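You operate a simulated robot arm through the tools that you are given. There is no shell and no other tool.

Carry out the task below with a simulated robot arm. There is one attempt and no reset: what you move stays moved.

TASK
Put things in order on the dispatch table. At the end: the clear powder cup from the dispatch table is on the white tray (marked "PASSED"); the brown bottle (marked "GLAZE LIQUID") stands on top of the white box; the blue wiping pad stands where the grey steel stub block (marked "COLLET STUB") stood; the grey steel stub block stands where the clear powder cup stood; whatever was shut is shut again. Leave all else as you found it, and nothing knocked over.

The check looks at the end state, three seconds after you hand in, the way a careful person would. Anything else that was tipped, shoved, dropped, spilled or broken makes it a failure.

THE ROBOT
A 7-joint arm with a two-finger parallel gripper, fixed in place. Base frame: the origin is on the floor under the middle of its stand, x ahead of it, y to its left, z up; the work surface is at about z = 80. Lengths are in cm, angles in rad, forces in N, time in s.
With the tool pointing down near the work surface it reaches from about 24 to 68 cm from the base axis. Its first joint turns from -1.152 to 1.152 rad. Payload 2.4 kg.
The tool frame sits at the grasp point between the pads (the TCP): z along the fingers, y along the line on which they close. The tips reach 3 cm beyond it. Largest opening 9.4 cm; finger width 2.8, thickness 1; the body of the gripper, 5 by 9.6 cm, starts 5.5 cm behind the TCP.
Orientation is that of the tool frame in the base frame, as a unit quaternion [x, y, z, w]. With the fingers straight down and closing along the base's y, the tool's x points along the base's -x, its y along +y and its z along -z.

THE INTERFACE
- The arm moves only by the tool move_arm. Its argument "targets" is a list of rows, each a list of 3 entries, a list of its own where there are three numbers: the closure, from 0 (fully open) to 1 (shut), then the shift along the tool's x, y, z in cm, then the turn, a rotation vector about the tool's x, y, z in rad. In form: [[fingers, [dx, dy, dz], [ax, ay, az]], ...]. A call has 1 to 20 rows; each row is the pose to reach, as a shift and turn from the pose commanded when the call began, along the tool's axes at that moment. Rows are played at 5 a second. More than 5 cm and 0.15 rad between two rows, or a gripper value outside its range, and nothing of the call is played. Where a pose cannot be reached the arm comes as near as it can. A force on the tool above 40 N (or 10 N above the force at the start of the call, whichever is more), or a blocked arm, ends the call early, and 0.2 s more pass. The fingers move at their own pace (about 15.3 cm/s each) and stop on an object; they squeeze with about 43 N. The grip force told is the motor's: it shows also when the fingers shut on nothing. Time passes only in rows, and 0.2 s behind the last, so rows that repeat a pose let the fingers close. It gives the time, the measured TCP pose, the force on the tool (base axes), the opening and the grip force at its end, in the units of the frame above (readings bear some noise), with the torque about the TCP (base axes, N m) and any sound that the robot's microphone picked up.
- Cameras (640 x 400 px; columns grow to the right, rows downward): "scene" is fixed at [4.82, 48.92, 143.59]; the picture's right is [-0.59, -0.81, 0.00], its down [-0.53, 0.38, -0.76] and it looks along [0.61, -0.45, -0.65] (base axes); focal length 340 px, centre (320, 200). "wrist" rides on the gripper at [7.6, 1.4, -10.2] in the tool frame; the picture's right is [-0.18, 0.98, 0.00], its down [-0.75, -0.14, -0.64] and it looks along [-0.63, -0.12, 0.77] (tool axes); focal length 243 px, centre (320, 200).
- get_image(camera): a new picture of that camera. The clock stands still meanwhile.
- probe_pixels(camera, pixels): for up to 12 pixels [column, row] of the newest picture of that camera ("zoom" is the newest enlarged one), the place [x, y, z] in the base frame of the surface seen there, good to about 0.3 cm. The clock stands still meanwhile.
- close_up(camera, box): a new picture of the part [left, top, right, bottom] of that camera's present view, enlarged. The clock stands still meanwhile.
- hand_in(): hands the job in; it is judged then, once.

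Unless the task says otherwise, let go and move clear before handing in.

The tools are called after "Call:" as a command line: name --argument value ..., lists and objects as JSON in quotes. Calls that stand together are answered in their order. move_arm: Moves the arm, as the interface text tells. Its arguments: {"type":"object","properties":{"targets":{"type":"array"}},"required":["targets"]} The other tools are called the same way: get_image (camera) takes a picture; probe_pixels (camera, pixels) gives the place of the surface under pixels of a picture; close_up (camera, box) takes an enlarged picture of a part of a camera's view; hand_in () hands the job in.

At the start:

```text
time_s: 0.0
ee_pos: [35.49, 5.98, 106.92]
tool_rot: [0.0, 1.0, 0.0, 0.0]
force: [0.3, 0.1, 0.1]
wrist_torque: [-0.03, -0.02, 0.02]
gripper_width: 9.4
grip_force: 0.1
```

scene: 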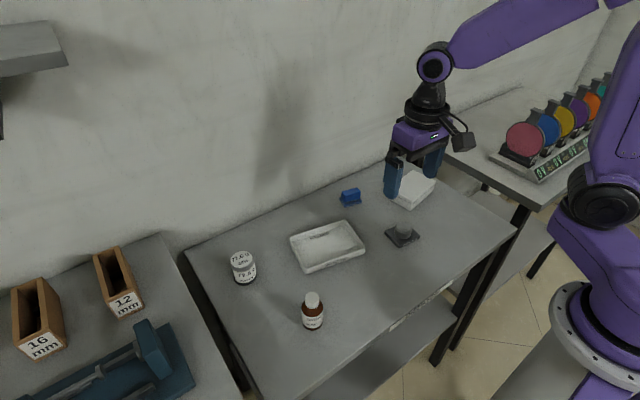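
wrist: 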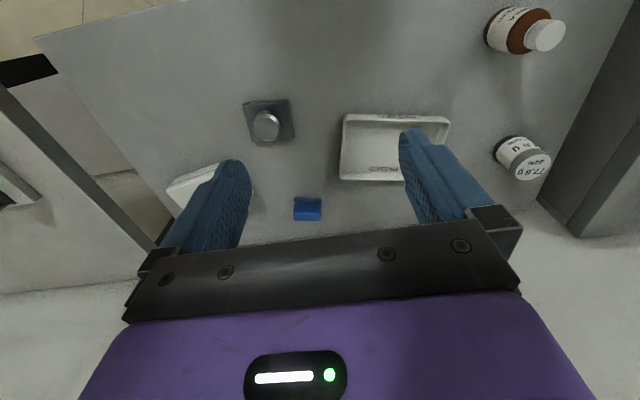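

The scene shows a clear cup (243,267), the tray (327,245), a brown bottle (312,311), a blue pad (350,197), the stub block (403,235) and a white box (413,190). I'll take enlarged views before moving anything.

Call:
close_up --camera "scene" --box '[200, 160, 360, 260]'

Call:
close_up --camera "scene" --box '[220, 230, 380, 330]'

Call:
close_up --camera "scene" --box '[320, 150, 480, 250]'

Call:
close_up --camera "wrist" --box '[440, 0, 600, 200]'

Call:
close_up --camera "wrist" --box '[150, 80, 470, 240]'

```text
4.00 times, centred on (280, 210) of scene
```

zoom: 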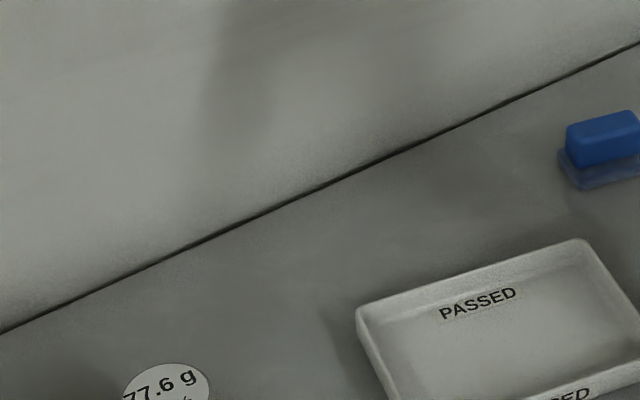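

```text
4.00 times, centred on (300, 280) of scene
```

zoom: 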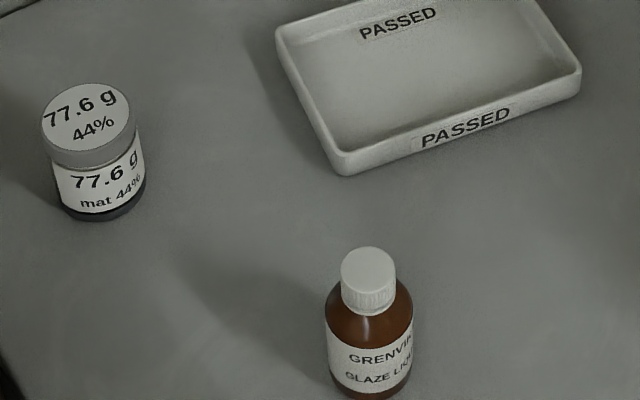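

```text
4.00 times, centred on (400, 200) of scene
```

zoom: 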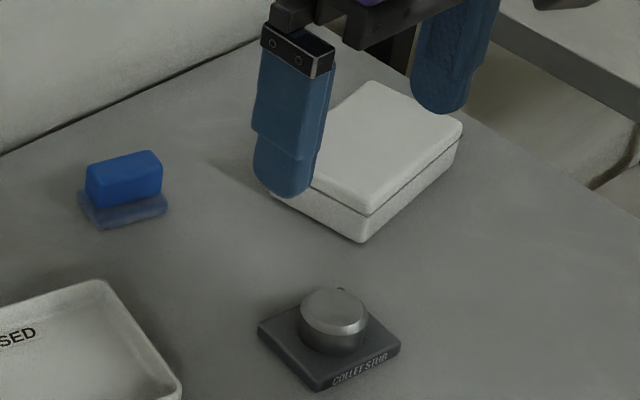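

```text
2.00 times, centred on (520, 100) of wrist
```

zoom: 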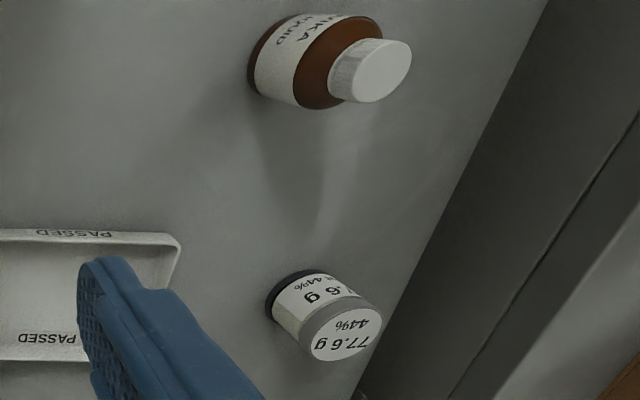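

```text
2.00 times, centred on (310, 160) of wrist
```

zoom: 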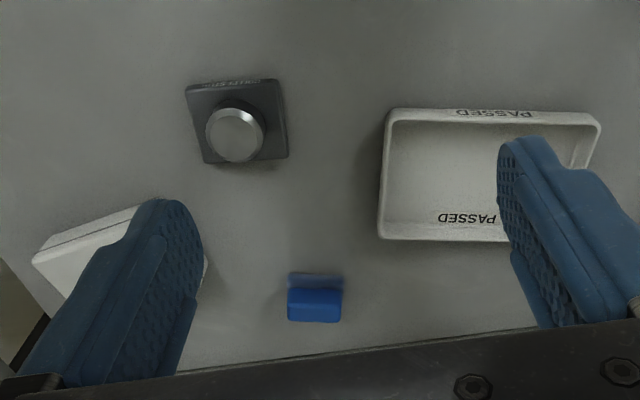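

The enlarged views show the cup with a lid, the blue pad (two layers), the stub block with a round boss on a square base, and the white box with its lid on. Next I'll probe surface points on each.

Call:
probe_pixels --camera "scene" --pixels '[[241, 259], [243, 275], [247, 283], [233, 263], [254, 262], [245, 252], [241, 285], [256, 275], [222, 270], [265, 290], [230, 290], [280, 280]]'

Call:
probe_pixels --camera "scene" --pixels '[[312, 297], [313, 322], [312, 328], [303, 315], [322, 315], [330, 325], [347, 191], [358, 190], [342, 200], [350, 206], [361, 202], [351, 200]]'

Call:
probe_pixels --camera "scene" --pixels '[[403, 228], [403, 240], [386, 232], [400, 246], [419, 237], [405, 222], [413, 171], [434, 180], [411, 204], [410, 209], [390, 199], [400, 185]]'

Call:
probe_pixels --camera "scene" --pixels '[[290, 237], [304, 272], [345, 221], [364, 247], [327, 245], [305, 250], [350, 240], [320, 260], [335, 265], [280, 250], [360, 260], [300, 230]]'

Call:
probe_pixels --camera "wrist" --pixels '[[265, 126], [244, 103], [291, 99], [295, 140], [252, 143], [307, 212], [307, 200], [294, 210], [321, 210], [530, 165], [500, 150], [545, 35]]'

```text
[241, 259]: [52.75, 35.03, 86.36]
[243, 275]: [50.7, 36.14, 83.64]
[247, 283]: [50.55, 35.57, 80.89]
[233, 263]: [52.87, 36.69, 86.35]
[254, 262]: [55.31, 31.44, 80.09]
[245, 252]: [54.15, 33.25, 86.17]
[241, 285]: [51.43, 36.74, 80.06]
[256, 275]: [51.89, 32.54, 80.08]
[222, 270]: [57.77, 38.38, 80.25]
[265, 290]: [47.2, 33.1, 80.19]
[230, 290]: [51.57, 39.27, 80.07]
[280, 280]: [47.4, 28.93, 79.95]
```

```text
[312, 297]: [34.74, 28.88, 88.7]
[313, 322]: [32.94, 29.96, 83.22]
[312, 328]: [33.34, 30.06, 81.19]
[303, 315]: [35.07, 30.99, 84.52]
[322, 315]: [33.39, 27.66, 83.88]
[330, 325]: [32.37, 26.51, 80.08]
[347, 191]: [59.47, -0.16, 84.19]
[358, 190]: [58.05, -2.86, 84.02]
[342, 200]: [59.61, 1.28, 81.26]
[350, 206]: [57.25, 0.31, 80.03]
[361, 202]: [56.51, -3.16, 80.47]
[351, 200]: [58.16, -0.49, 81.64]
```

```text
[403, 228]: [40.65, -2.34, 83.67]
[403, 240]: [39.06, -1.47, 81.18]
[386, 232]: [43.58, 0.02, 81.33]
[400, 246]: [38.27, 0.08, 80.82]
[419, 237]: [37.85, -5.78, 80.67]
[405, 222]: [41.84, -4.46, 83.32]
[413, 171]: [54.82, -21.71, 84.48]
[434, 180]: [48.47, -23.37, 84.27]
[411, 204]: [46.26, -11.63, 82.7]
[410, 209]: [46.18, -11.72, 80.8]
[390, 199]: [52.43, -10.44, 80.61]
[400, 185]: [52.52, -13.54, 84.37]
```

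```text
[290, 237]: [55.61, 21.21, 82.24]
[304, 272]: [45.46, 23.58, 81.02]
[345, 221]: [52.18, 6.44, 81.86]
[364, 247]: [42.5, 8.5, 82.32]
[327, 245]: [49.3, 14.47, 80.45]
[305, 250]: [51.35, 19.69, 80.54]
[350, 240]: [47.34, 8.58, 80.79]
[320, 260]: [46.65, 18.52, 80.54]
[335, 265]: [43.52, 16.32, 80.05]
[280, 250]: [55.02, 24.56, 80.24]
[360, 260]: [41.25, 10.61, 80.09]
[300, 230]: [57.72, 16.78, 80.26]
```

```text
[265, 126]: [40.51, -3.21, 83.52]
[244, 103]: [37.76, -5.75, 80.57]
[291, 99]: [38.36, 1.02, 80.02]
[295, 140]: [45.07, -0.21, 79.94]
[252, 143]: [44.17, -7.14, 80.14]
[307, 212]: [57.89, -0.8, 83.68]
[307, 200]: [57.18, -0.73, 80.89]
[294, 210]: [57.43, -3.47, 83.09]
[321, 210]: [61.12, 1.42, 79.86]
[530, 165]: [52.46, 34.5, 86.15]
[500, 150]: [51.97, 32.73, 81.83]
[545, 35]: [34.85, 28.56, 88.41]
```

The probes put the cup at about (52.7, 35.0) with its top at 86.3. The bottle is at (34.7, 28.8) with its top at 88.7, the stub at (40.6, -3), the pad at (58.5, -1.2), and the tray floor at 80.5 around (49, 14.5). I'll move above the cup at a safe height and check alignment.

Call:
move_arm --targets '[[0, [-1.917, 3.222, 1.1], [0, 0, 0]], [0, [-3.833, 6.444, 2.2], [0, 0, 0]], [0, [-5.75, 9.667, 3.3], [0, 0, 0]], [0, [-7.667, 12.889, 4.4], [0, 0, 0]], [0, [-9.583, 16.111, 5.5], [0, 0, 0]], [0, [-11.5, 19.333, 6.6], [0, 0, 0]], [0, [-13.417, 22.556, 7.7], [0, 0, 0]], [0, [-15.333, 25.778, 8.8], [0, 0, 0]], [0, [-17.25, 29.0, 9.9], [0, 0, 0]], [0, [-17.25, 29.0, 9.9], [0, 0, 0]]]'

Call:
get_image --camera "wrist"

Call:
get_image --camera "scene"

```text
time_s: 2.2
ee_pos: [52.91, 35.09, 96.94]
tool_rot: [0.0, 1.0, 0.0, -0.001]
force: [0.3, -0.1, 0.7]
wrist_torque: [0.0, 0.04, -0.04]
gripper_width: 9.38
grip_force: 0.0
```

```text
taken
```

wrist: 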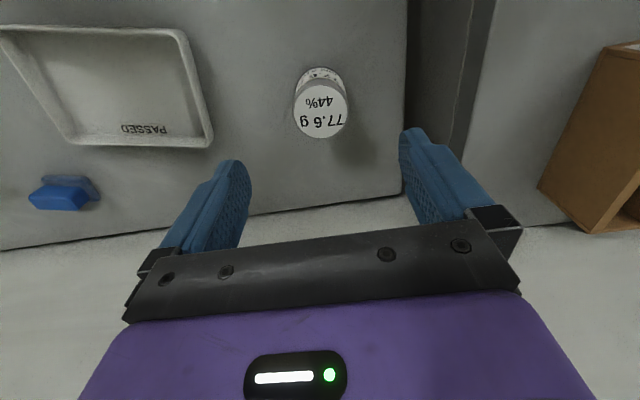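

```text
taken
```

scene: 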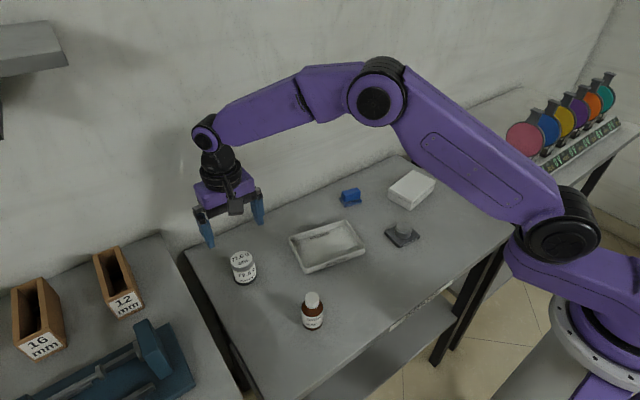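

The wrist view shows the cup lid at about (321,112), between the open fingers, and the arm is at (52.9, 35.1, 96.9). I'll probe the lid, the tray rim and the white box (now unobstructed) to refine positions.

Call:
close_up --camera "wrist" --box '[270, 50, 390, 150]'

Call:
probe_pixels --camera "wrist" --pixels '[[321, 112], [295, 112], [347, 112], [321, 88], [321, 137], [297, 105], [345, 105], [320, 70], [330, 75], [390, 120], [405, 120], [440, 120]]'

Call:
close_up --camera "scene" --box '[330, 155, 450, 255]'

```text
4.00 times, centred on (330, 100) of wrist
```

zoom: 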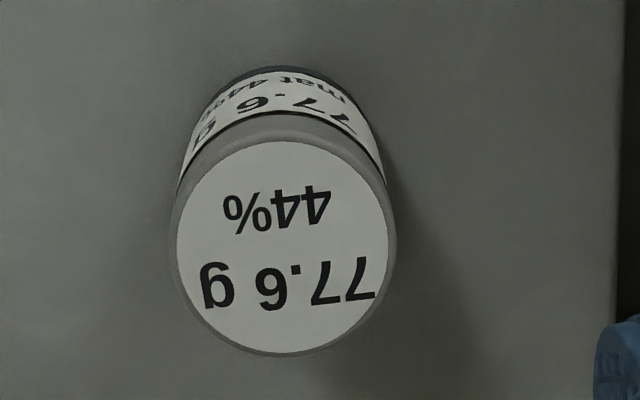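

```text
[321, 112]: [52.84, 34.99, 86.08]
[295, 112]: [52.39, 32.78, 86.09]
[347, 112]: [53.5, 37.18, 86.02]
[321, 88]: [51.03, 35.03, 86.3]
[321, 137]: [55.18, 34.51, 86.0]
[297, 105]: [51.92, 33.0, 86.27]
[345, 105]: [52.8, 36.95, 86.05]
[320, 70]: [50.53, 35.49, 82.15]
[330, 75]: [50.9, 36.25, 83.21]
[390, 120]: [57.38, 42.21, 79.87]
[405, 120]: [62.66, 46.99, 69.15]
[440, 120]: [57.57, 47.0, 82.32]
```

```text
4.00 times, centred on (390, 205) of scene
```

zoom: 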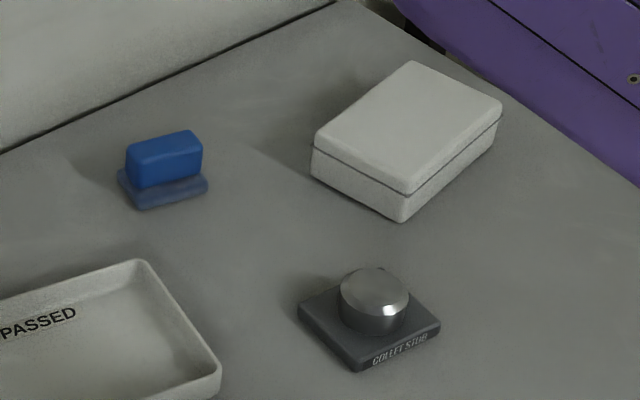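

The lid centre probes at (52.85, 35.0, 86.1), right under the tool. Before grasping I'll record the box, stub and pad outlines from the enlarged scene view.

Call:
probe_pixels --camera "zoom" --pixels '[[412, 66], [494, 104], [404, 188], [322, 137], [408, 125], [376, 282], [304, 308], [365, 360], [436, 326], [376, 268], [405, 297], [345, 295]]'

Call:
probe_pixels --camera "zoom" --pixels '[[131, 150], [196, 136], [200, 150], [140, 160], [165, 145], [133, 180], [120, 172], [140, 205], [205, 188], [165, 172], [200, 165], [170, 195]]'

```text
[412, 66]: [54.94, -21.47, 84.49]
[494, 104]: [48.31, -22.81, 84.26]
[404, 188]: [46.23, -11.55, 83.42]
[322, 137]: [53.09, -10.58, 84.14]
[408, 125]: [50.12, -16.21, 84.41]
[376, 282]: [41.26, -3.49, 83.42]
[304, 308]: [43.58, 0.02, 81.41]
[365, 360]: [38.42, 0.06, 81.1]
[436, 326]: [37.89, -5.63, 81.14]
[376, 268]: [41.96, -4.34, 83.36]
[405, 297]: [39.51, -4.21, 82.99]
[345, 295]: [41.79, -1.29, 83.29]
```

```text
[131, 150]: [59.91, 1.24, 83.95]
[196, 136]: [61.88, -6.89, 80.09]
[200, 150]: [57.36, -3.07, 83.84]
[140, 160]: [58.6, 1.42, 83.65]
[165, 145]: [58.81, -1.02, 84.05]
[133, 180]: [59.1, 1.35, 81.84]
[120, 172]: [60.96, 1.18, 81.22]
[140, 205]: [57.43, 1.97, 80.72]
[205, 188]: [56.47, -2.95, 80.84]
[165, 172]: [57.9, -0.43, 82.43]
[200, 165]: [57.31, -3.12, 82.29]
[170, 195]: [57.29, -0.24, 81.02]
```

The box top centres at about (50.5, -16.5, 84.4) and the stub base at about (40.7, -2.8). I'll lower straight onto the cup body to TCP z of about 84.6 and close the fingers.

Call:
move_arm --targets '[[0, [0.03, -0.05, 3.1], [0, 0, 0]], [0, [0.05, -0.1, 6.2], [0, 0, 0]], [0, [0.05, -0.1, 9.3], [0, 0, 0]], [0, [0.05, -0.1, 12.3], [0, 0, 0]], [0, [0.05, -0.1, 12.3], [0, 0, 0]], [0.3, [0.05, -0.1, 12.3], [0, 0, 0]], [0.45, [0.05, -0.1, 12.3], [0, 0, 0]], [0.6, [0.05, -0.1, 12.3], [0, 0, 0]], [0.6, [0.05, -0.1, 12.3], [0, 0, 0]], [0.6, [0.05, -0.1, 12.3], [0, 0, 0]]]'

Call:
get_image --camera "scene"

```text
time_s: 4.4
ee_pos: [52.72, 34.89, 84.56]
tool_rot: [0.0, 1.0, 0.0, 0.0]
force: [-0.1, -0.3, 0.8]
wrist_torque: [0.0, -0.03, 0.02]
gripper_width: 5.01
grip_force: 43.3
```

```text
taken
```

scene: 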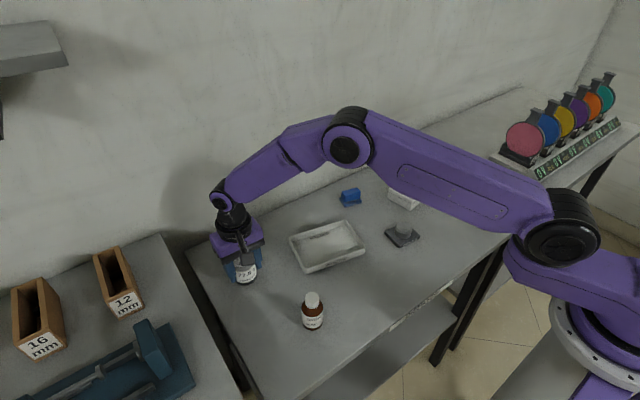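

The fingers stopped at 5.01 cm with a firm 43 N grip on the cup. I'll lift 8 cm and carry it over the tray centre at about (49, 14.8).

Call:
move_arm --targets '[[0.6, [0, 0, -1.5], [0, 0, 0]], [0.6, [0, 0, -4], [0, 0, 0]], [0.6, [0, 0, -6.5], [0, 0, 0]], [0.6, [0, 0, -8], [0, 0, 0]], [0.6, [0.46, -2.51, -8], [0, 0, 0]], [0.6, [0.92, -5.02, -8], [0, 0, 0]], [0.6, [1.38, -7.53, -8], [0, 0, 0]], [0.6, [1.845, -10.04, -8], [0, 0, 0]], [0.6, [2.31, -12.55, -8], [0, 0, 0]], [0.6, [2.77, -15.06, -8], [0, 0, 0]], [0.6, [3.23, -17.57, -8], [0, 0, 0]], [0.6, [3.69, -20.08, -8], [0, 0, 0]], [0.6, [3.69, -20.08, -8], [0, 0, 0]], [0.6, [3.69, -20.08, -8], [0, 0, 0]]]'

Call:
get_image --camera "scene"

Call:
get_image --camera "wrist"

```text
time_s: 7.4
ee_pos: [49.16, 14.87, 92.84]
tool_rot: [0.0, 1.0, 0.0, 0.0]
force: [-1.0, 0.4, -0.7]
wrist_torque: [0.05, -0.02, -0.04]
gripper_width: 4.99
grip_force: 42.8
```

```text
taken
```

scene: 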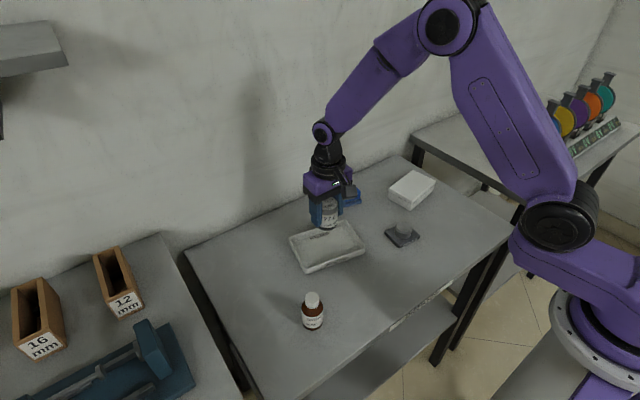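

```text
taken
```

wrist: 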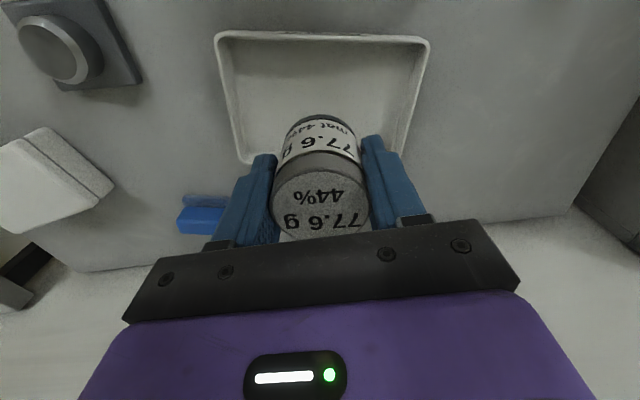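

The cup hangs upright between the fingers with the tray directly below (rim corners in the wrist view near (215,35), (428,40) and (240,160)). I'll probe the rim to confirm the centre.

Call:
probe_pixels --camera "wrist" --pixels '[[217, 36], [426, 42], [240, 158], [408, 150], [325, 36], [228, 100], [418, 90], [300, 90], [250, 140], [390, 130], [135, 80], [70, 85]]'

Call:
probe_pixels --camera "scene" --pixels '[[291, 238], [304, 270], [345, 221], [364, 243], [300, 250], [354, 231], [335, 255]]'

```text
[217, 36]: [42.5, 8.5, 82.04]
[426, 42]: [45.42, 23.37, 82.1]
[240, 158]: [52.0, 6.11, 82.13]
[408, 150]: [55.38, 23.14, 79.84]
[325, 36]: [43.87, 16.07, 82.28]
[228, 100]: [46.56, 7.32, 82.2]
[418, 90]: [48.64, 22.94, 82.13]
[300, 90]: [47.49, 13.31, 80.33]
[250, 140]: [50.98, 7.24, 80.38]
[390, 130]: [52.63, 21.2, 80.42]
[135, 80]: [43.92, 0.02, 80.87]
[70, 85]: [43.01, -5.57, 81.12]
```

```text
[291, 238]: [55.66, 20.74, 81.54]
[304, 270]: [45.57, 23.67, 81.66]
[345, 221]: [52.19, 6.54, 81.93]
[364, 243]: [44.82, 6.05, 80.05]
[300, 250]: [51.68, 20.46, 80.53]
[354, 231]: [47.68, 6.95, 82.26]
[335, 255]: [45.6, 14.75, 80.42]
```

The tray rim corners average to (48.9, 14.8) with the floor at 80.4, so the cup is centred. I'll lower it gently and watch the force.

Call:
move_arm --targets '[[0.6, [0.15, 0, 2], [0, 0, 0]], [0.6, [0.15, 0, 4], [0, 0, 0]], [0.6, [0.15, 0, 5.5], [0, 0, 0]], [0.6, [0.15, 0, 6.5], [0, 0, 0]], [0.6, [0.15, 0, 7.1], [0, 0, 0]], [0.6, [0.15, 0, 7.4], [0, 0, 0]], [0.6, [0.15, 0, 7.6], [0, 0, 0]], [0.6, [0.15, 0, 7.6], [0, 0, 0]]]'

Call:
close_up --camera "scene" --box '[270, 180, 390, 280]'

```text
time_s: 9.2
ee_pos: [48.91, 14.65, 85.11]
tool_rot: [0.001, 1.0, 0.001, 0.0]
force: [-0.3, 0.2, -0.7]
wrist_torque: [-0.02, 0.02, 0.01]
gripper_width: 4.98
grip_force: 42.7
```

```text
4.00 times, centred on (330, 230) of scene
```

zoom: 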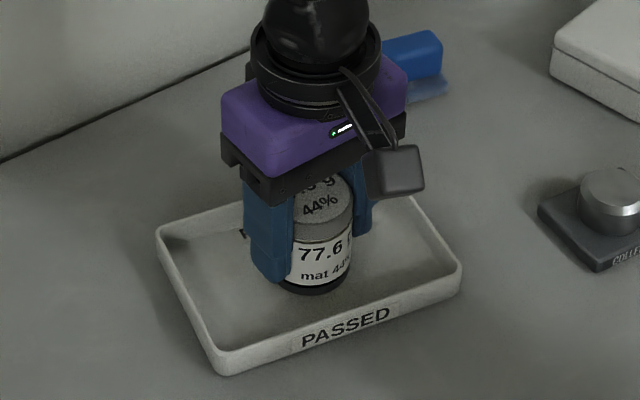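

The cup is inside the tray, but the force (-0.7 N) says it is still just hanging. I'll inch down until contact.

Call:
move_arm --targets '[[0.6, [0, 0, 0.1], [0, 0, 0]], [0.6, [0, 0, 0.1], [0, 0, 0]], [0.6, [0, 0, 0.18], [0, 0, 0]], [0.6, [0, 0, 0.18], [0, 0, 0]]]'

```text
time_s: 10.2
ee_pos: [48.9, 14.68, 85.01]
tool_rot: [0.0, 1.0, -0.001, 0.002]
force: [-2.3, -0.7, 22.1]
wrist_torque: [-0.04, 0.03, 0.06]
gripper_width: 5.0
grip_force: 43.0
```

Contact shows as 22 N upward, so the cup is on the tray floor. I'll ease back 0.1 cm, open gently, and rise straight up.

Call:
move_arm --targets '[[0.6, [0, 0, -0.1], [0, 0, 0]], [0.6, [0, 0, -0.1], [0, 0, 0]], [0.42, [0, 0, -0.1], [0, 0, 0]], [0.35, [0, 0, -0.1], [0, 0, 0]], [0.3, [0, 0, -0.1], [0, 0, 0]], [0.3, [0, 0, -0.1], [0, 0, 0]], [0.3, [0, 0, -1.5], [0, 0, 0]], [0.3, [0, 0, -4], [0, 0, 0]], [0.3, [0, 0, -7], [0, 0, 0]], [0.2, [0, 0, -10], [0, 0, 0]], [0.0, [0, 0, -12], [0, 0, 0]]]'

Call:
get_image --camera "scene"

Call:
get_image --camera "wrist"

```text
time_s: 12.6
ee_pos: [48.84, 14.63, 97.15]
tool_rot: [0.0, 1.0, 0.001, 0.001]
force: [-0.3, 0.0, -1.1]
wrist_torque: [-0.01, 0.02, -0.04]
gripper_width: 9.38
grip_force: 0.2
```

```text
taken
```

scene: 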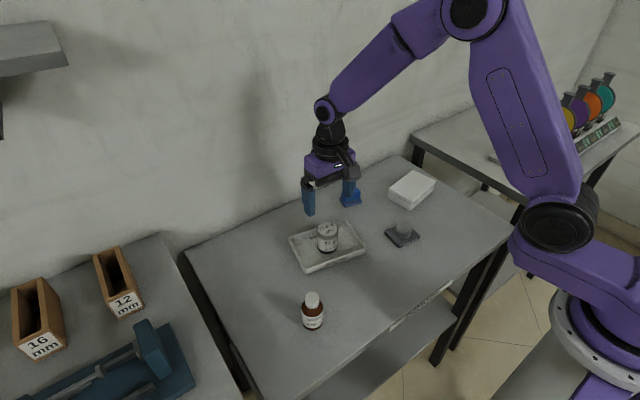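

```text
taken
```

wrist: 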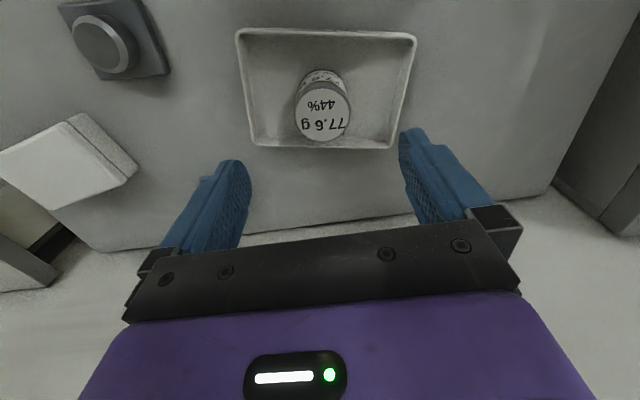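

The cup stands in the tray (wrist view, lid at (323,115)) and the fingers are clear. Next I'll go over the stub block at about (40.8, -3.0).

Call:
move_arm --targets '[[0, [1.34, -2.95, 0.1], [0, 0, 0]], [0, [2.68, -5.9, 0.3], [0, 0, 0]], [0, [4.02, -8.85, 0.5], [0, 0, 0]], [0, [5.36, -11.8, 0.8], [0, 0, 0]], [0, [6.7, -14.75, 1.2], [0, 0, 0]], [0, [8.05, -17.7, 2], [0, 0, 0]], [0, [8.05, -17.7, 2], [0, 0, 0]]]'

Call:
get_image --camera "wrist"

Call:
close_up --camera "wrist" --box '[260, 40, 380, 140]'

```text
time_s: 14.2
ee_pos: [40.65, -3.06, 95.03]
tool_rot: [0.0, 1.0, 0.0, 0.0]
force: [-0.3, -0.4, 0.7]
wrist_torque: [-0.02, 0.0, 0.04]
gripper_width: 9.42
grip_force: 0.1
```

```text
taken
```

wrist: 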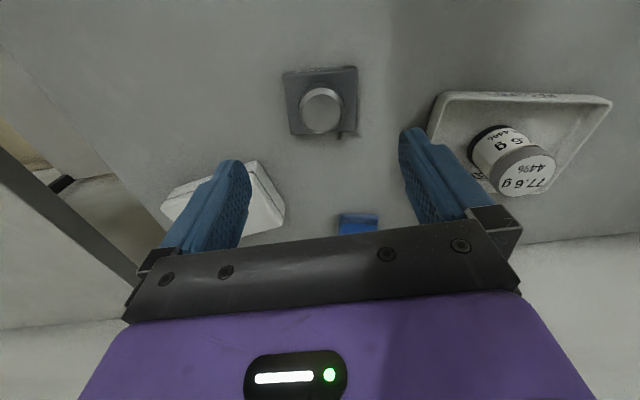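

```text
4.00 times, centred on (320, 90) of wrist
```

zoom: 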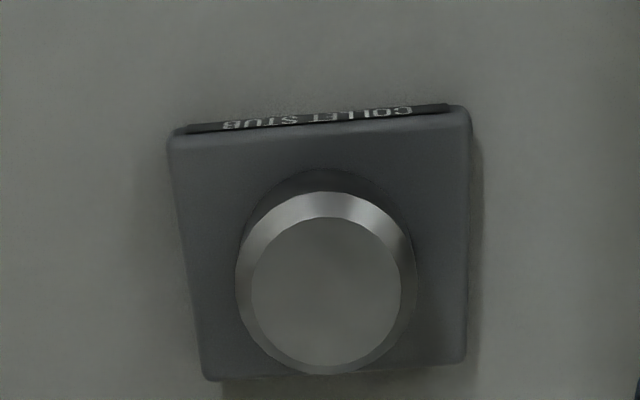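

Call:
probe_pixels --camera "zoom" --pixels '[[326, 290], [240, 285], [410, 285], [326, 200], [326, 370], [175, 142], [466, 122], [462, 355], [212, 372], [200, 250], [440, 200], [325, 160]]'

Call:
probe_pixels --camera "zoom" --pixels '[[256, 290], [398, 290], [326, 225], [326, 355], [180, 132], [440, 112], [325, 125], [550, 200], [100, 200]]'

```text
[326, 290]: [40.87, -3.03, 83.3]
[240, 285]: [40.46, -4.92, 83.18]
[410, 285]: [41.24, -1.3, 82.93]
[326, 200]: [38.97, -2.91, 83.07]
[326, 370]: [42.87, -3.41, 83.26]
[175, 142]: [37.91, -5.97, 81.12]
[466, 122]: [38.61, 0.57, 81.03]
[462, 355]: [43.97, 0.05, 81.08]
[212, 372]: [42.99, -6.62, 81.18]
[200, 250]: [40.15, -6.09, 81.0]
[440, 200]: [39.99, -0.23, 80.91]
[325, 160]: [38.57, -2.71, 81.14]
```

```text
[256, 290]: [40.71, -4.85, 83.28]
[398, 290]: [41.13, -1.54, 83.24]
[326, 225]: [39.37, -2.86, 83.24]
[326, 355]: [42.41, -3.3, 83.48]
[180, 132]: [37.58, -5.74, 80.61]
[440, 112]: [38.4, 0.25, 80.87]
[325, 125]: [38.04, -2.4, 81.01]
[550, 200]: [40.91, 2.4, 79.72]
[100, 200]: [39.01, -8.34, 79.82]
```

The boss is centred at about (40.87, -3.05) with its top at 83.3 and the base top at 81.1; yaw is about -0.1. I'll lower so the tips stop just above the base (TCP 84.45) and close on the boss.

Call:
move_arm --targets '[[0, [-0.05, -0.1, 3], [0, 0, 0]], [0, [-0.05, -0.1, 6], [0, 0, 0]], [0, [-0.05, -0.1, 8.5], [0, 0, 0]], [0, [-0.05, -0.1, 10], [0, 0, 0]], [0, [-0.05, -0.1, 10.5], [0, 0, 0]], [0, [-0.05, -0.1, 10.5], [0, 0, 0]], [0.3, [-0.05, -0.1, 10.5], [0, 0, 0]], [0.5, [-0.05, -0.1, 10.5], [0, 0, 0]], [0.7, [-0.05, -0.1, 10.5], [0, 0, 0]], [0.7, [-0.05, -0.1, 10.5], [0, 0, 0]], [0.7, [-0.05, -0.1, 10.5], [0, 0, 0]]]'

Call:
close_up --camera "scene" --box '[340, 180, 460, 280]'

```text
time_s: 16.6
ee_pos: [40.75, -3.06, 84.29]
tool_rot: [-0.001, 1.0, 0.0, 0.001]
force: [0.7, 2.8, 0.0]
wrist_torque: [0.04, -0.03, 0.05]
gripper_width: 4.15
grip_force: 42.9
```

```text
4.00 times, centred on (400, 230) of scene
```

zoom: 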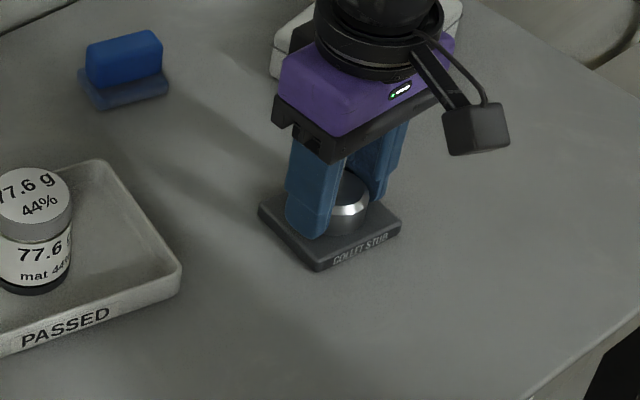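

The boss is gripped at 4.15 cm with 43 N. I'll lift 2 cm slowly and check the load before carrying.

Call:
move_arm --targets '[[0.7, [0, 0, -0.5], [0, 0, 0]], [0.7, [0, 0, -1.2], [0, 0, 0]], [0.7, [0, 0, -2], [0, 0, 0]], [0.7, [0, 0, -2], [0, 0, 0]]]'

Call:
close_up --camera "scene" --box '[340, 160, 460, 260]'

```text
time_s: 17.6
ee_pos: [40.79, -2.95, 86.44]
tool_rot: [0.001, 1.0, 0.0, 0.0]
force: [-0.4, 0.3, -8.9]
wrist_torque: [0.01, 0.02, 0.04]
gripper_width: 4.13
grip_force: 42.8
```

```text
4.00 times, centred on (400, 210) of scene
```

zoom: 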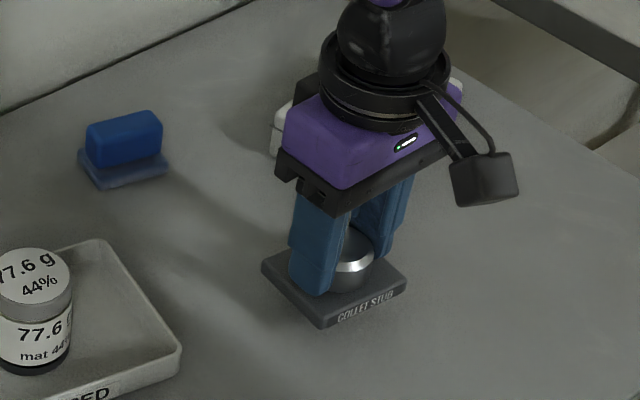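

The block is up, hanging level, with about 8.9 N of weight and a steady grip. I'll raise it well above the cup and carry it to the cup's old spot at (52.8, 35.0).

Call:
move_arm --targets '[[0.7, [0, 0, -2], [0, 0, 0]], [0.7, [0, 0, -5], [0, 0, 0]], [0.7, [0, 0, -8.5], [0, 0, 0]], [0.7, [0, 0, -11], [0, 0, 0]], [0.7, [-0.43, 1.36, -11.5], [0, 0, 0]], [0.7, [-1.28, 4.07, -11.5], [0, 0, 0]], [0.7, [-2.13, 6.78, -11.5], [0, 0, 0]], [0.7, [-3.1, 9.85, -11.5], [0, 0, 0]], [0.7, [-4.1, 13.02, -11.5], [0, 0, 0]], [0.7, [-5.1, 16.2, -11.5], [0, 0, 0]], [0.7, [-6.1, 19.37, -11.5], [0, 0, 0]], [0.7, [-7.1, 22.55, -11.5], [0, 0, 0]], [0.7, [-8.1, 25.72, -11.5], [0, 0, 0]], [0.7, [-9.1, 28.9, -11.5], [0, 0, 0]], [0.7, [-10.1, 32.07, -11.5], [0, 0, 0]], [0.7, [-10.95, 34.77, -11.5], [0, 0, 0]], [0.7, [-11.6, 36.84, -11.5], [0, 0, 0]], [0.7, [-11.95, 37.95, -11.5], [0, 0, 0]], [0.7, [-11.95, 37.95, -11.5], [0, 0, 0]], [0.7, [-11.95, 37.95, -11.5], [0, 0, 0]]]'

Call:
get_image --camera "scene"

Call:
get_image --camera "wrist"

```text
time_s: 21.8
ee_pos: [52.84, 34.97, 97.82]
tool_rot: [0.0, 1.0, 0.0, 0.0]
force: [-0.4, 0.4, -7.3]
wrist_torque: [0.0, 0.06, -0.01]
gripper_width: 4.11
grip_force: 43.0
```

```text
taken
```

scene: 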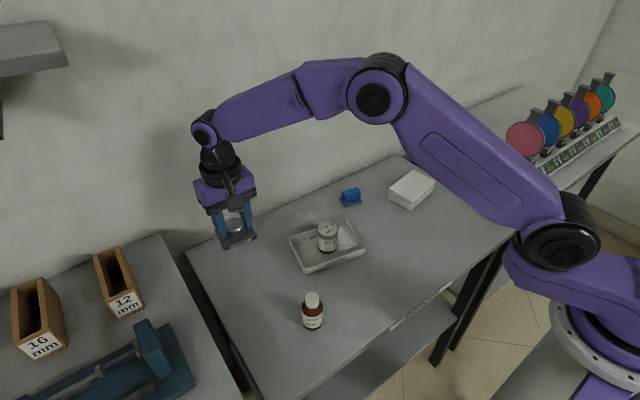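

```text
taken
```

wrist: 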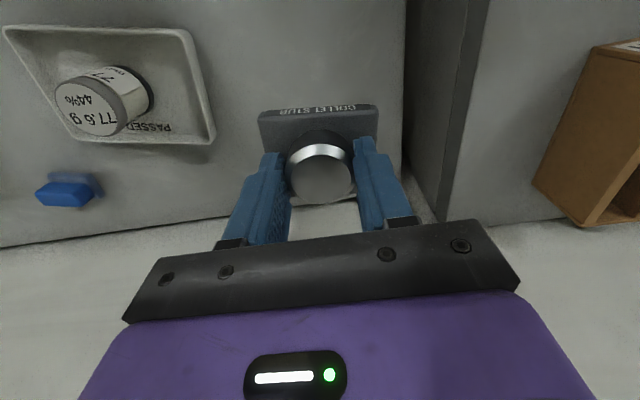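

The block is held level over the empty spot at (52.84, 34.97). I'll lower it to just above the table.

Call:
move_arm --targets '[[0.7, [0, 0, 2.5], [0, 0, 0]], [0.7, [0, 0, 5.5], [0, 0, 0]], [0.7, [0, 0, 8.5], [0, 0, 0]], [0.7, [0, 0, 11], [0, 0, 0]], [0.7, [0, 0, 12.4], [0, 0, 0]], [0.7, [0, 0, 12.9], [0, 0, 0]], [0.7, [0, 0, 13.2], [0, 0, 0]], [0.7, [0, 0, 13.2], [0, 0, 0]]]'

Call:
close_up --camera "scene" --box '[180, 210, 300, 310]'

Call:
get_image --camera "wrist"

```text
time_s: 23.6
ee_pos: [52.71, 34.92, 84.72]
tool_rot: [0.0, 1.0, 0.0, 0.001]
force: [-0.3, -0.3, -9.1]
wrist_torque: [-0.03, 0.01, -0.02]
gripper_width: 4.11
grip_force: 43.4
```

```text
4.00 times, centred on (240, 260) of scene
```

zoom: 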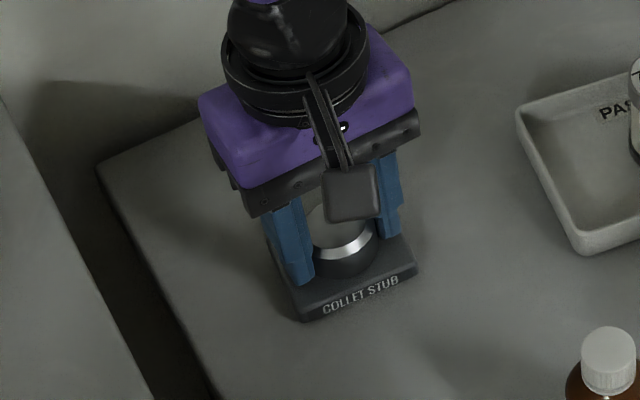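

```text
taken
```

wrist: 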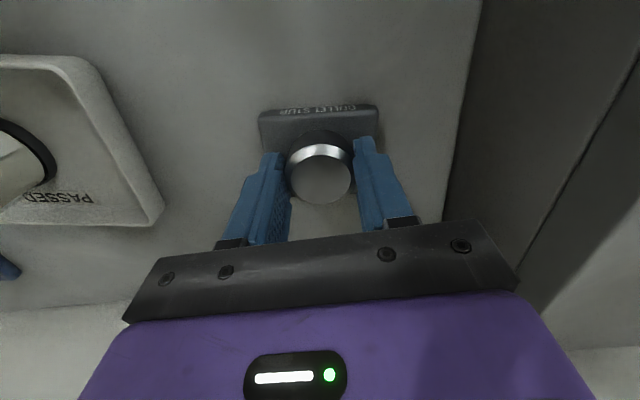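

The block hangs just above the table at (52.7, 34.9), with -9.1 N still hanging. I'll inch down to contact.

Call:
move_arm --targets '[[0.7, [0, 0, 0.1], [0, 0, 0]], [0.7, [0, 0, 0.2], [0, 0, 0]], [0.7, [0, 0, 0.26], [0, 0, 0]], [0.7, [0, 0, 0.26], [0, 0, 0]]]'

```text
time_s: 24.6
ee_pos: [52.71, 35.03, 84.32]
tool_rot: [0.0, 1.0, -0.001, 0.0]
force: [-0.9, -0.2, -8.1]
wrist_torque: [-0.01, 0.01, -0.04]
gripper_width: 4.12
grip_force: 42.4
```

The force is still -8.1 N, so it isn't touching yet. I'll continue a little further.

Call:
move_arm --targets '[[0.7, [0, 0, 0.06], [0, 0, 0]], [0.7, [0, 0, 0.06], [0, 0, 0]], [0.7, [0, 0, 0.1], [0, 0, 0]], [0.7, [0, 0, 0.1], [0, 0, 0]]]'

```text
time_s: 25.6
ee_pos: [52.91, 34.9, 84.35]
tool_rot: [0.0, 1.0, 0.0, 0.0]
force: [-1.8, -1.2, 0.0]
wrist_torque: [-0.08, 0.07, 0.04]
gripper_width: 4.09
grip_force: 43.1
```

The force went to 0, so the table is carrying the block. I'll open and rise straight up.

Call:
move_arm --targets '[[0.7, [0, 0, 0.02], [0, 0, 0]], [0.5, [0, 0, 0.02], [0, 0, 0]], [0.4, [0, 0, 0.02], [0, 0, 0]], [0.3, [0, 0, 0.02], [0, 0, 0]], [0.3, [0, 0, 0.02], [0, 0, 0]], [0.3, [0, 0, -1.5], [0, 0, 0]], [0.3, [0, 0, -4], [0, 0, 0]], [0.3, [0, 0, -7], [0, 0, 0]], [0.2, [0, 0, -10], [0, 0, 0]], [0.0, [0, 0, -12.5], [0, 0, 0]], [0.0, [0, 0, -12.5], [0, 0, 0]]]'

Call:
get_image --camera "scene"

Call:
get_image --camera "wrist"

Call:
close_up --camera "wrist" --box '[260, 40, 380, 140]'

```text
time_s: 28.0
ee_pos: [52.8, 34.72, 96.9]
tool_rot: [0.0, 1.0, 0.0, 0.0]
force: [-0.5, 0.5, 0.1]
wrist_torque: [-0.02, -0.01, 0.02]
gripper_width: 9.41
grip_force: 0.1
```

```text
taken
```

scene: 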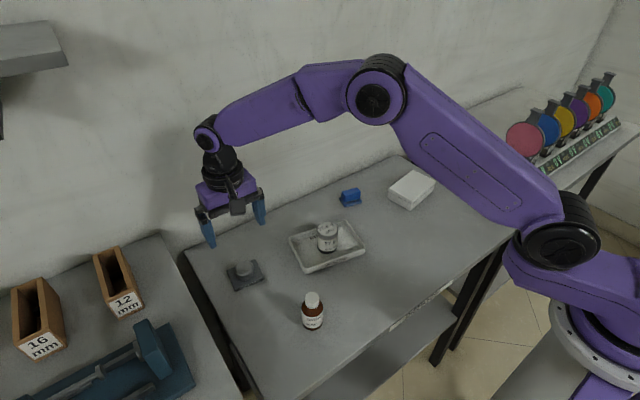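

```text
taken
```

wrist: 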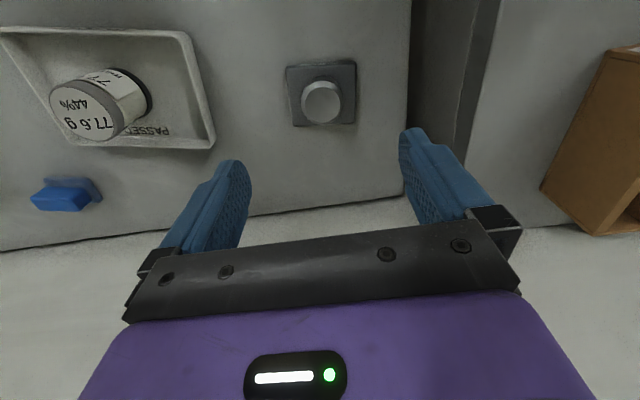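

```text
4.00 times, centred on (320, 90) of wrist
```

zoom: 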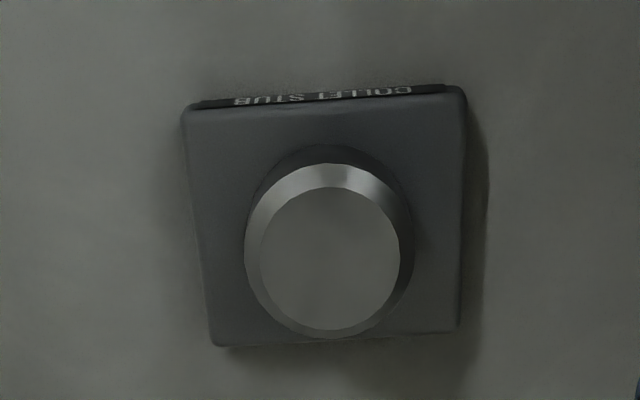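

The stub stands flat where the cup was (wrist view, block at (321,93)). Next I'll travel to above the blue pad at about (58.7, -0.8).

Call:
move_arm --targets '[[0, [-0.536, -3.25, 0], [0, 0, 0]], [0, [-1.07, -6.5, 0], [0, 0, 0]], [0, [-1.61, -9.75, 0], [0, 0, 0]], [0, [-2.145, -13.0, 0], [0, 0, 0]], [0, [-2.68, -16.25, 0], [0, 0, 0]], [0, [-3.22, -19.5, 0], [0, 0, 0]], [0, [-3.75, -22.75, 0], [0, 0, 0]], [0, [-4.29, -26.0, 0], [0, 0, 0]], [0, [-4.83, -29.25, 0.3], [0, 0, 0]], [0, [-5.36, -32.5, 0.8], [0, 0, 0]], [0, [-5.9, -35.75, 1.5], [0, 0, 0]], [0, [-5.9, -35.75, 1.5], [0, 0, 0]]]'

Call:
get_image --camera "wrist"

Call:
close_up --camera "wrist" --box '[260, 40, 380, 140]'

Call:
get_image --camera "scene"

```text
time_s: 30.6
ee_pos: [58.83, -0.83, 95.28]
tool_rot: [0.0, 1.0, 0.0, 0.0]
force: [-0.3, 0.8, -0.7]
wrist_torque: [0.0, 0.01, -0.01]
gripper_width: 9.38
grip_force: 0.1
```

```text
taken
```

wrist: 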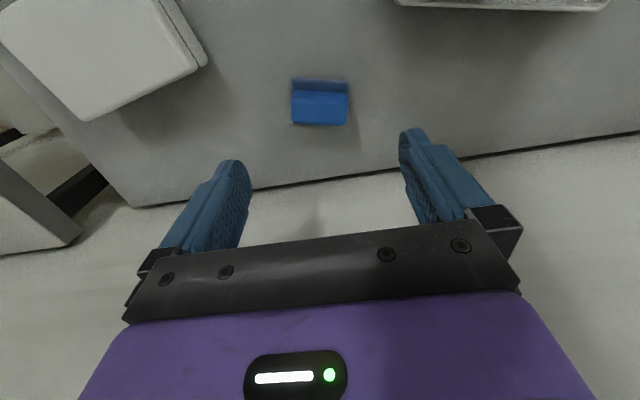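

```text
4.00 times, centred on (320, 90) of wrist
```

zoom: 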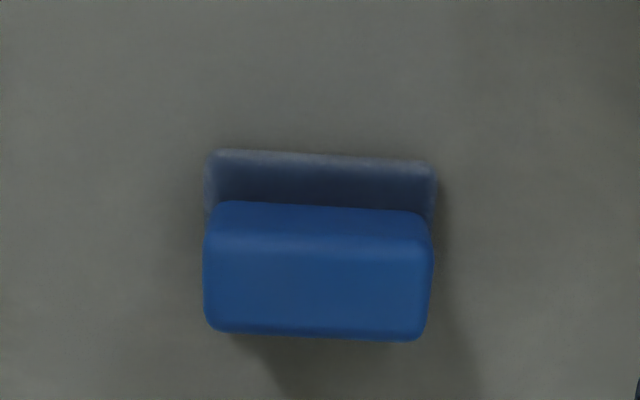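

```text
taken
```

scene: 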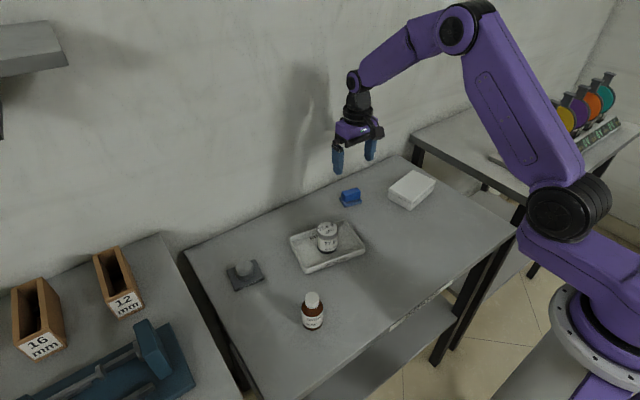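

Call:
probe_pixels --camera "zoom" --pixels '[[320, 285], [210, 260], [425, 268], [212, 322], [418, 332], [320, 240], [320, 330], [320, 215], [212, 165], [430, 172], [320, 170], [320, 190]]'

Call:
probe_pixels --camera "zoom" --pixels '[[225, 250], [412, 250], [222, 310], [405, 318], [320, 252], [320, 320], [225, 158], [418, 165], [320, 158], [500, 250], [560, 350]]'

```text
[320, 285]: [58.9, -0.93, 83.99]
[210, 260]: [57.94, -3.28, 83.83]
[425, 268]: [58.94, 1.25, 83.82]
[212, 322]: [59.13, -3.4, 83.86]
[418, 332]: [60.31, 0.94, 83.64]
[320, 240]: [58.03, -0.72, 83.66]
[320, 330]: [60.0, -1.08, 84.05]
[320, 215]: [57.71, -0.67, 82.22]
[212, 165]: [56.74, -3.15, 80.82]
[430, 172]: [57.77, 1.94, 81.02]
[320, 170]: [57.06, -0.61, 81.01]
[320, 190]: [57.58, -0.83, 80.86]
```

```text
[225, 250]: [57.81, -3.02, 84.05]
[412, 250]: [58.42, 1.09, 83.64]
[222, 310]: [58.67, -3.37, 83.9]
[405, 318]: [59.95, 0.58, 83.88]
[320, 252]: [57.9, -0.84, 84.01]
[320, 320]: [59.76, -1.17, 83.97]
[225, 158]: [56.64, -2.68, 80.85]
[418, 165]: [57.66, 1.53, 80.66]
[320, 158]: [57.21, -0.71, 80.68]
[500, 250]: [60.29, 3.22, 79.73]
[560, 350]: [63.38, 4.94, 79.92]
```

The pad's handle top is centred at about (58.95, -1.0, 84.0), 4.6 cm long, with its long axis turned about -0.23 rad from base y; its base top is at about 81. I'll turn the gripper to match and check the wall clearance behind it.

Call:
move_arm --targets '[[0, [-0.1, -0.1, 0], [0, 0, 0.115]], [0, [-0.2, -0.2, 0], [0, 0, 0.23]], [0, [-0.2, -0.2, 0], [0, 0, 0.23]], [0, [-0.2, -0.2, 0], [0, 0, 0.23]]]'

Call:
get_image --camera "wrist"

Call:
close_up --camera "wrist" --box '[260, 40, 380, 140]'

Call:
probe_pixels --camera "scene" --pixels '[[330, 195], [300, 180], [280, 150], [250, 170], [320, 194], [380, 170]]'

```text
time_s: 31.6
ee_pos: [58.89, -1.02, 95.39]
tool_rot: [0.115, 0.993, 0.0, 0.0]
force: [-0.2, 0.1, 0.0]
wrist_torque: [-0.01, 0.02, 0.03]
gripper_width: 9.42
grip_force: 0.0
```

```text
taken
```

wrist: 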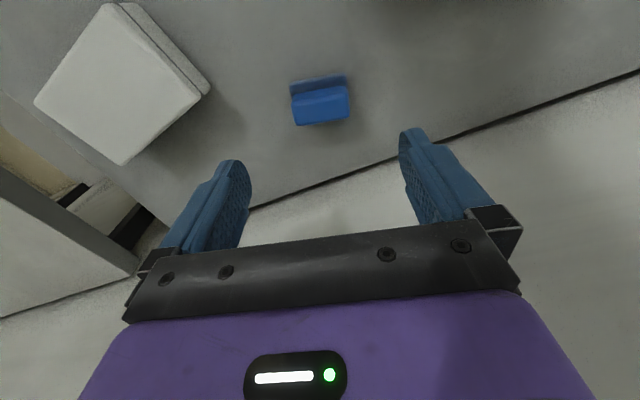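

```text
4.00 times, centred on (320, 90) of wrist
```

zoom: 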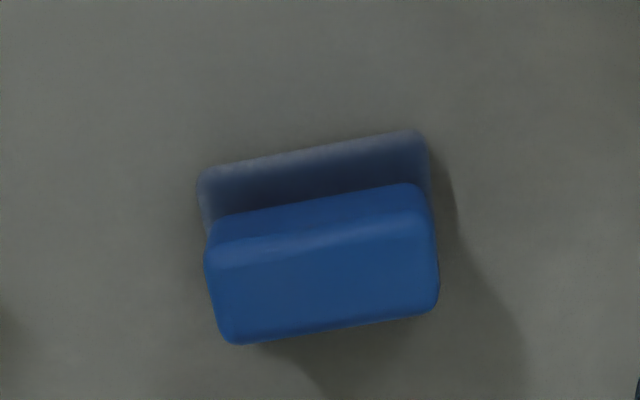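

```text
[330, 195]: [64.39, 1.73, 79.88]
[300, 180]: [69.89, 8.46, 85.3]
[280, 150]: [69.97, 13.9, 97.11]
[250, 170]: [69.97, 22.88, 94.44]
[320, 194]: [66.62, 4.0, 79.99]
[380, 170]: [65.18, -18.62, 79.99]
```

The pad's edges now run parallel to the closing line (pad edge slope about 10° against finger line about 11° in the wrist view), and the wall is at x = 70. I'll probe the handle once more for centring.

Call:
probe_pixels --camera "zoom" --pixels '[[322, 275], [210, 285], [435, 255], [315, 235], [328, 322], [218, 255], [425, 215], [235, 335], [432, 300], [320, 165], [205, 185], [420, 145]]'

```text
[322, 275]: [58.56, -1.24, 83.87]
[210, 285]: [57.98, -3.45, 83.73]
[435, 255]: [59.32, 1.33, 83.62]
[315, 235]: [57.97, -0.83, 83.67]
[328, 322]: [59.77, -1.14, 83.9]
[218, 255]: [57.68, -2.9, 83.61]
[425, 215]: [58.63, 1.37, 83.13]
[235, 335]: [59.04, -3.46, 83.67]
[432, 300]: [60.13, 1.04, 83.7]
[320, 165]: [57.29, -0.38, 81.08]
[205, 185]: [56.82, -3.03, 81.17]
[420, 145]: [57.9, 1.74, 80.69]
```

The handle corners average to (58.87, -0.99), directly under the tool. I'll descend to TCP 84.6 and close.

Call:
move_arm --targets '[[0, [0, 0, 3], [0, 0, 0]], [0, [0, 0, 6], [0, 0, 0]], [0, [0, 0, 8.8], [0, 0, 0]], [0, [0, 0, 10.3], [0, 0, 0]], [0, [0, 0, 10.75], [0, 0, 0]], [0, [0, 0, 10.75], [0, 0, 0]], [0.3, [0, 0, 10.75], [0, 0, 0]], [0.45, [0, 0, 10.75], [0, 0, 0]], [0.62, [0, 0, 10.75], [0, 0, 0]], [0.62, [0, 0, 10.75], [0, 0, 0]], [0.62, [0, 0, 10.75], [0, 0, 0]]]'

Call:
close_up --camera "scene" --box '[290, 130, 410, 230]'

Call:
get_image --camera "wrist"

```text
time_s: 34.0
ee_pos: [58.79, -1.1, 84.59]
tool_rot: [0.115, 0.993, 0.0, 0.0]
force: [0.1, 0.0, -0.6]
wrist_torque: [0.01, -0.01, -0.02]
gripper_width: 5.07
grip_force: 42.8
```

```text
4.00 times, centred on (350, 180) of scene
```

zoom: 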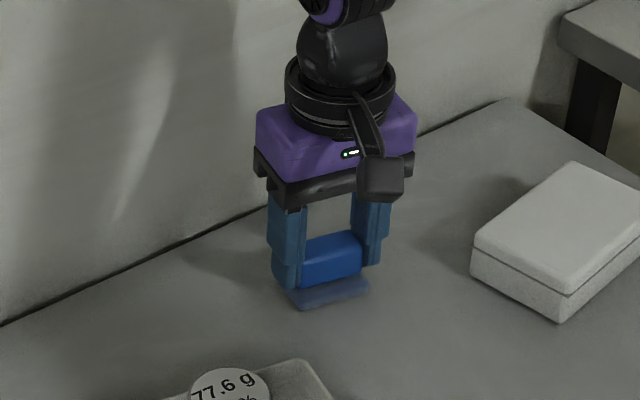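

```text
taken
```

wrist: 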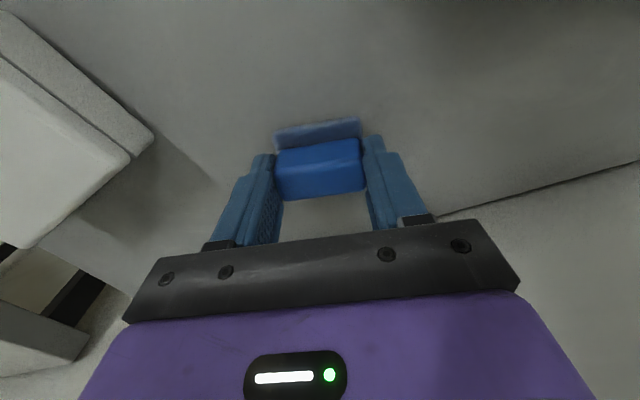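

The handle is gripped at 5.07 cm with 43 N. I'll lift 10 cm and carry it to the stub's old spot at (40.87, -3.0), converting the shift into the turned tool axes.

Call:
move_arm --targets '[[0.62, [0, 0, -1.5], [0, 0, 0]], [0.62, [0, 0, -4], [0, 0, 0]], [0.62, [0, 0, -7], [0, 0, 0]], [0.62, [0, 0, -9.5], [0, 0, 0]], [0.62, [1.0, -0.35, -10], [0, 0, 0]], [0.62, [3.4, -1.2, -10], [0, 0, 0]], [0.62, [6.2, -2.2, -10], [0, 0, 0]], [0.62, [9.0, -3.19, -10], [0, 0, 0]], [0.62, [11.8, -4.18, -10], [0, 0, 0]], [0.62, [14.4, -5.1, -10], [0, 0, 0]], [0.62, [16.2, -5.74, -10], [0, 0, 0]], [0.62, [17.08, -6.05, -10], [0, 0, 0]], [0.62, [17.08, -6.05, -10], [0, 0, 0]]]'

Call:
get_image --camera "scene"

Call:
get_image --camera "wrist"

```text
time_s: 36.8
ee_pos: [40.77, -3.08, 94.48]
tool_rot: [0.115, 0.993, -0.001, 0.0]
force: [-0.7, 0.1, -1.1]
wrist_torque: [-0.01, -0.01, -0.02]
gripper_width: 5.08
grip_force: 43.3
```

```text
taken
```

scene: 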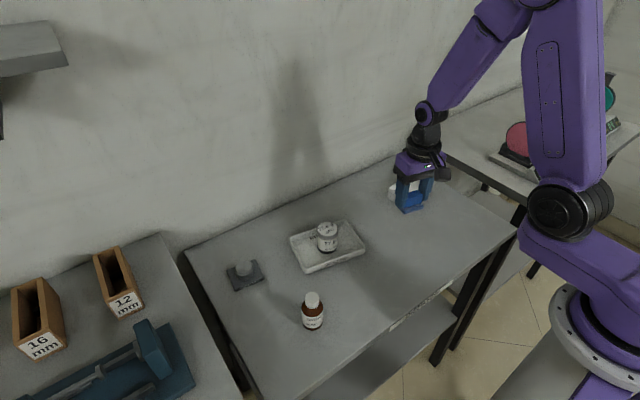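

```text
taken
```

wrist: 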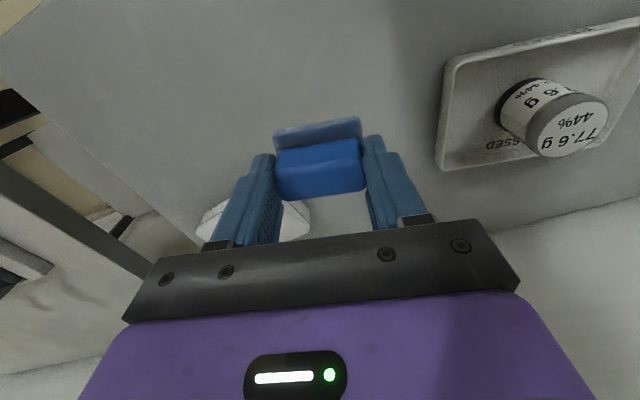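

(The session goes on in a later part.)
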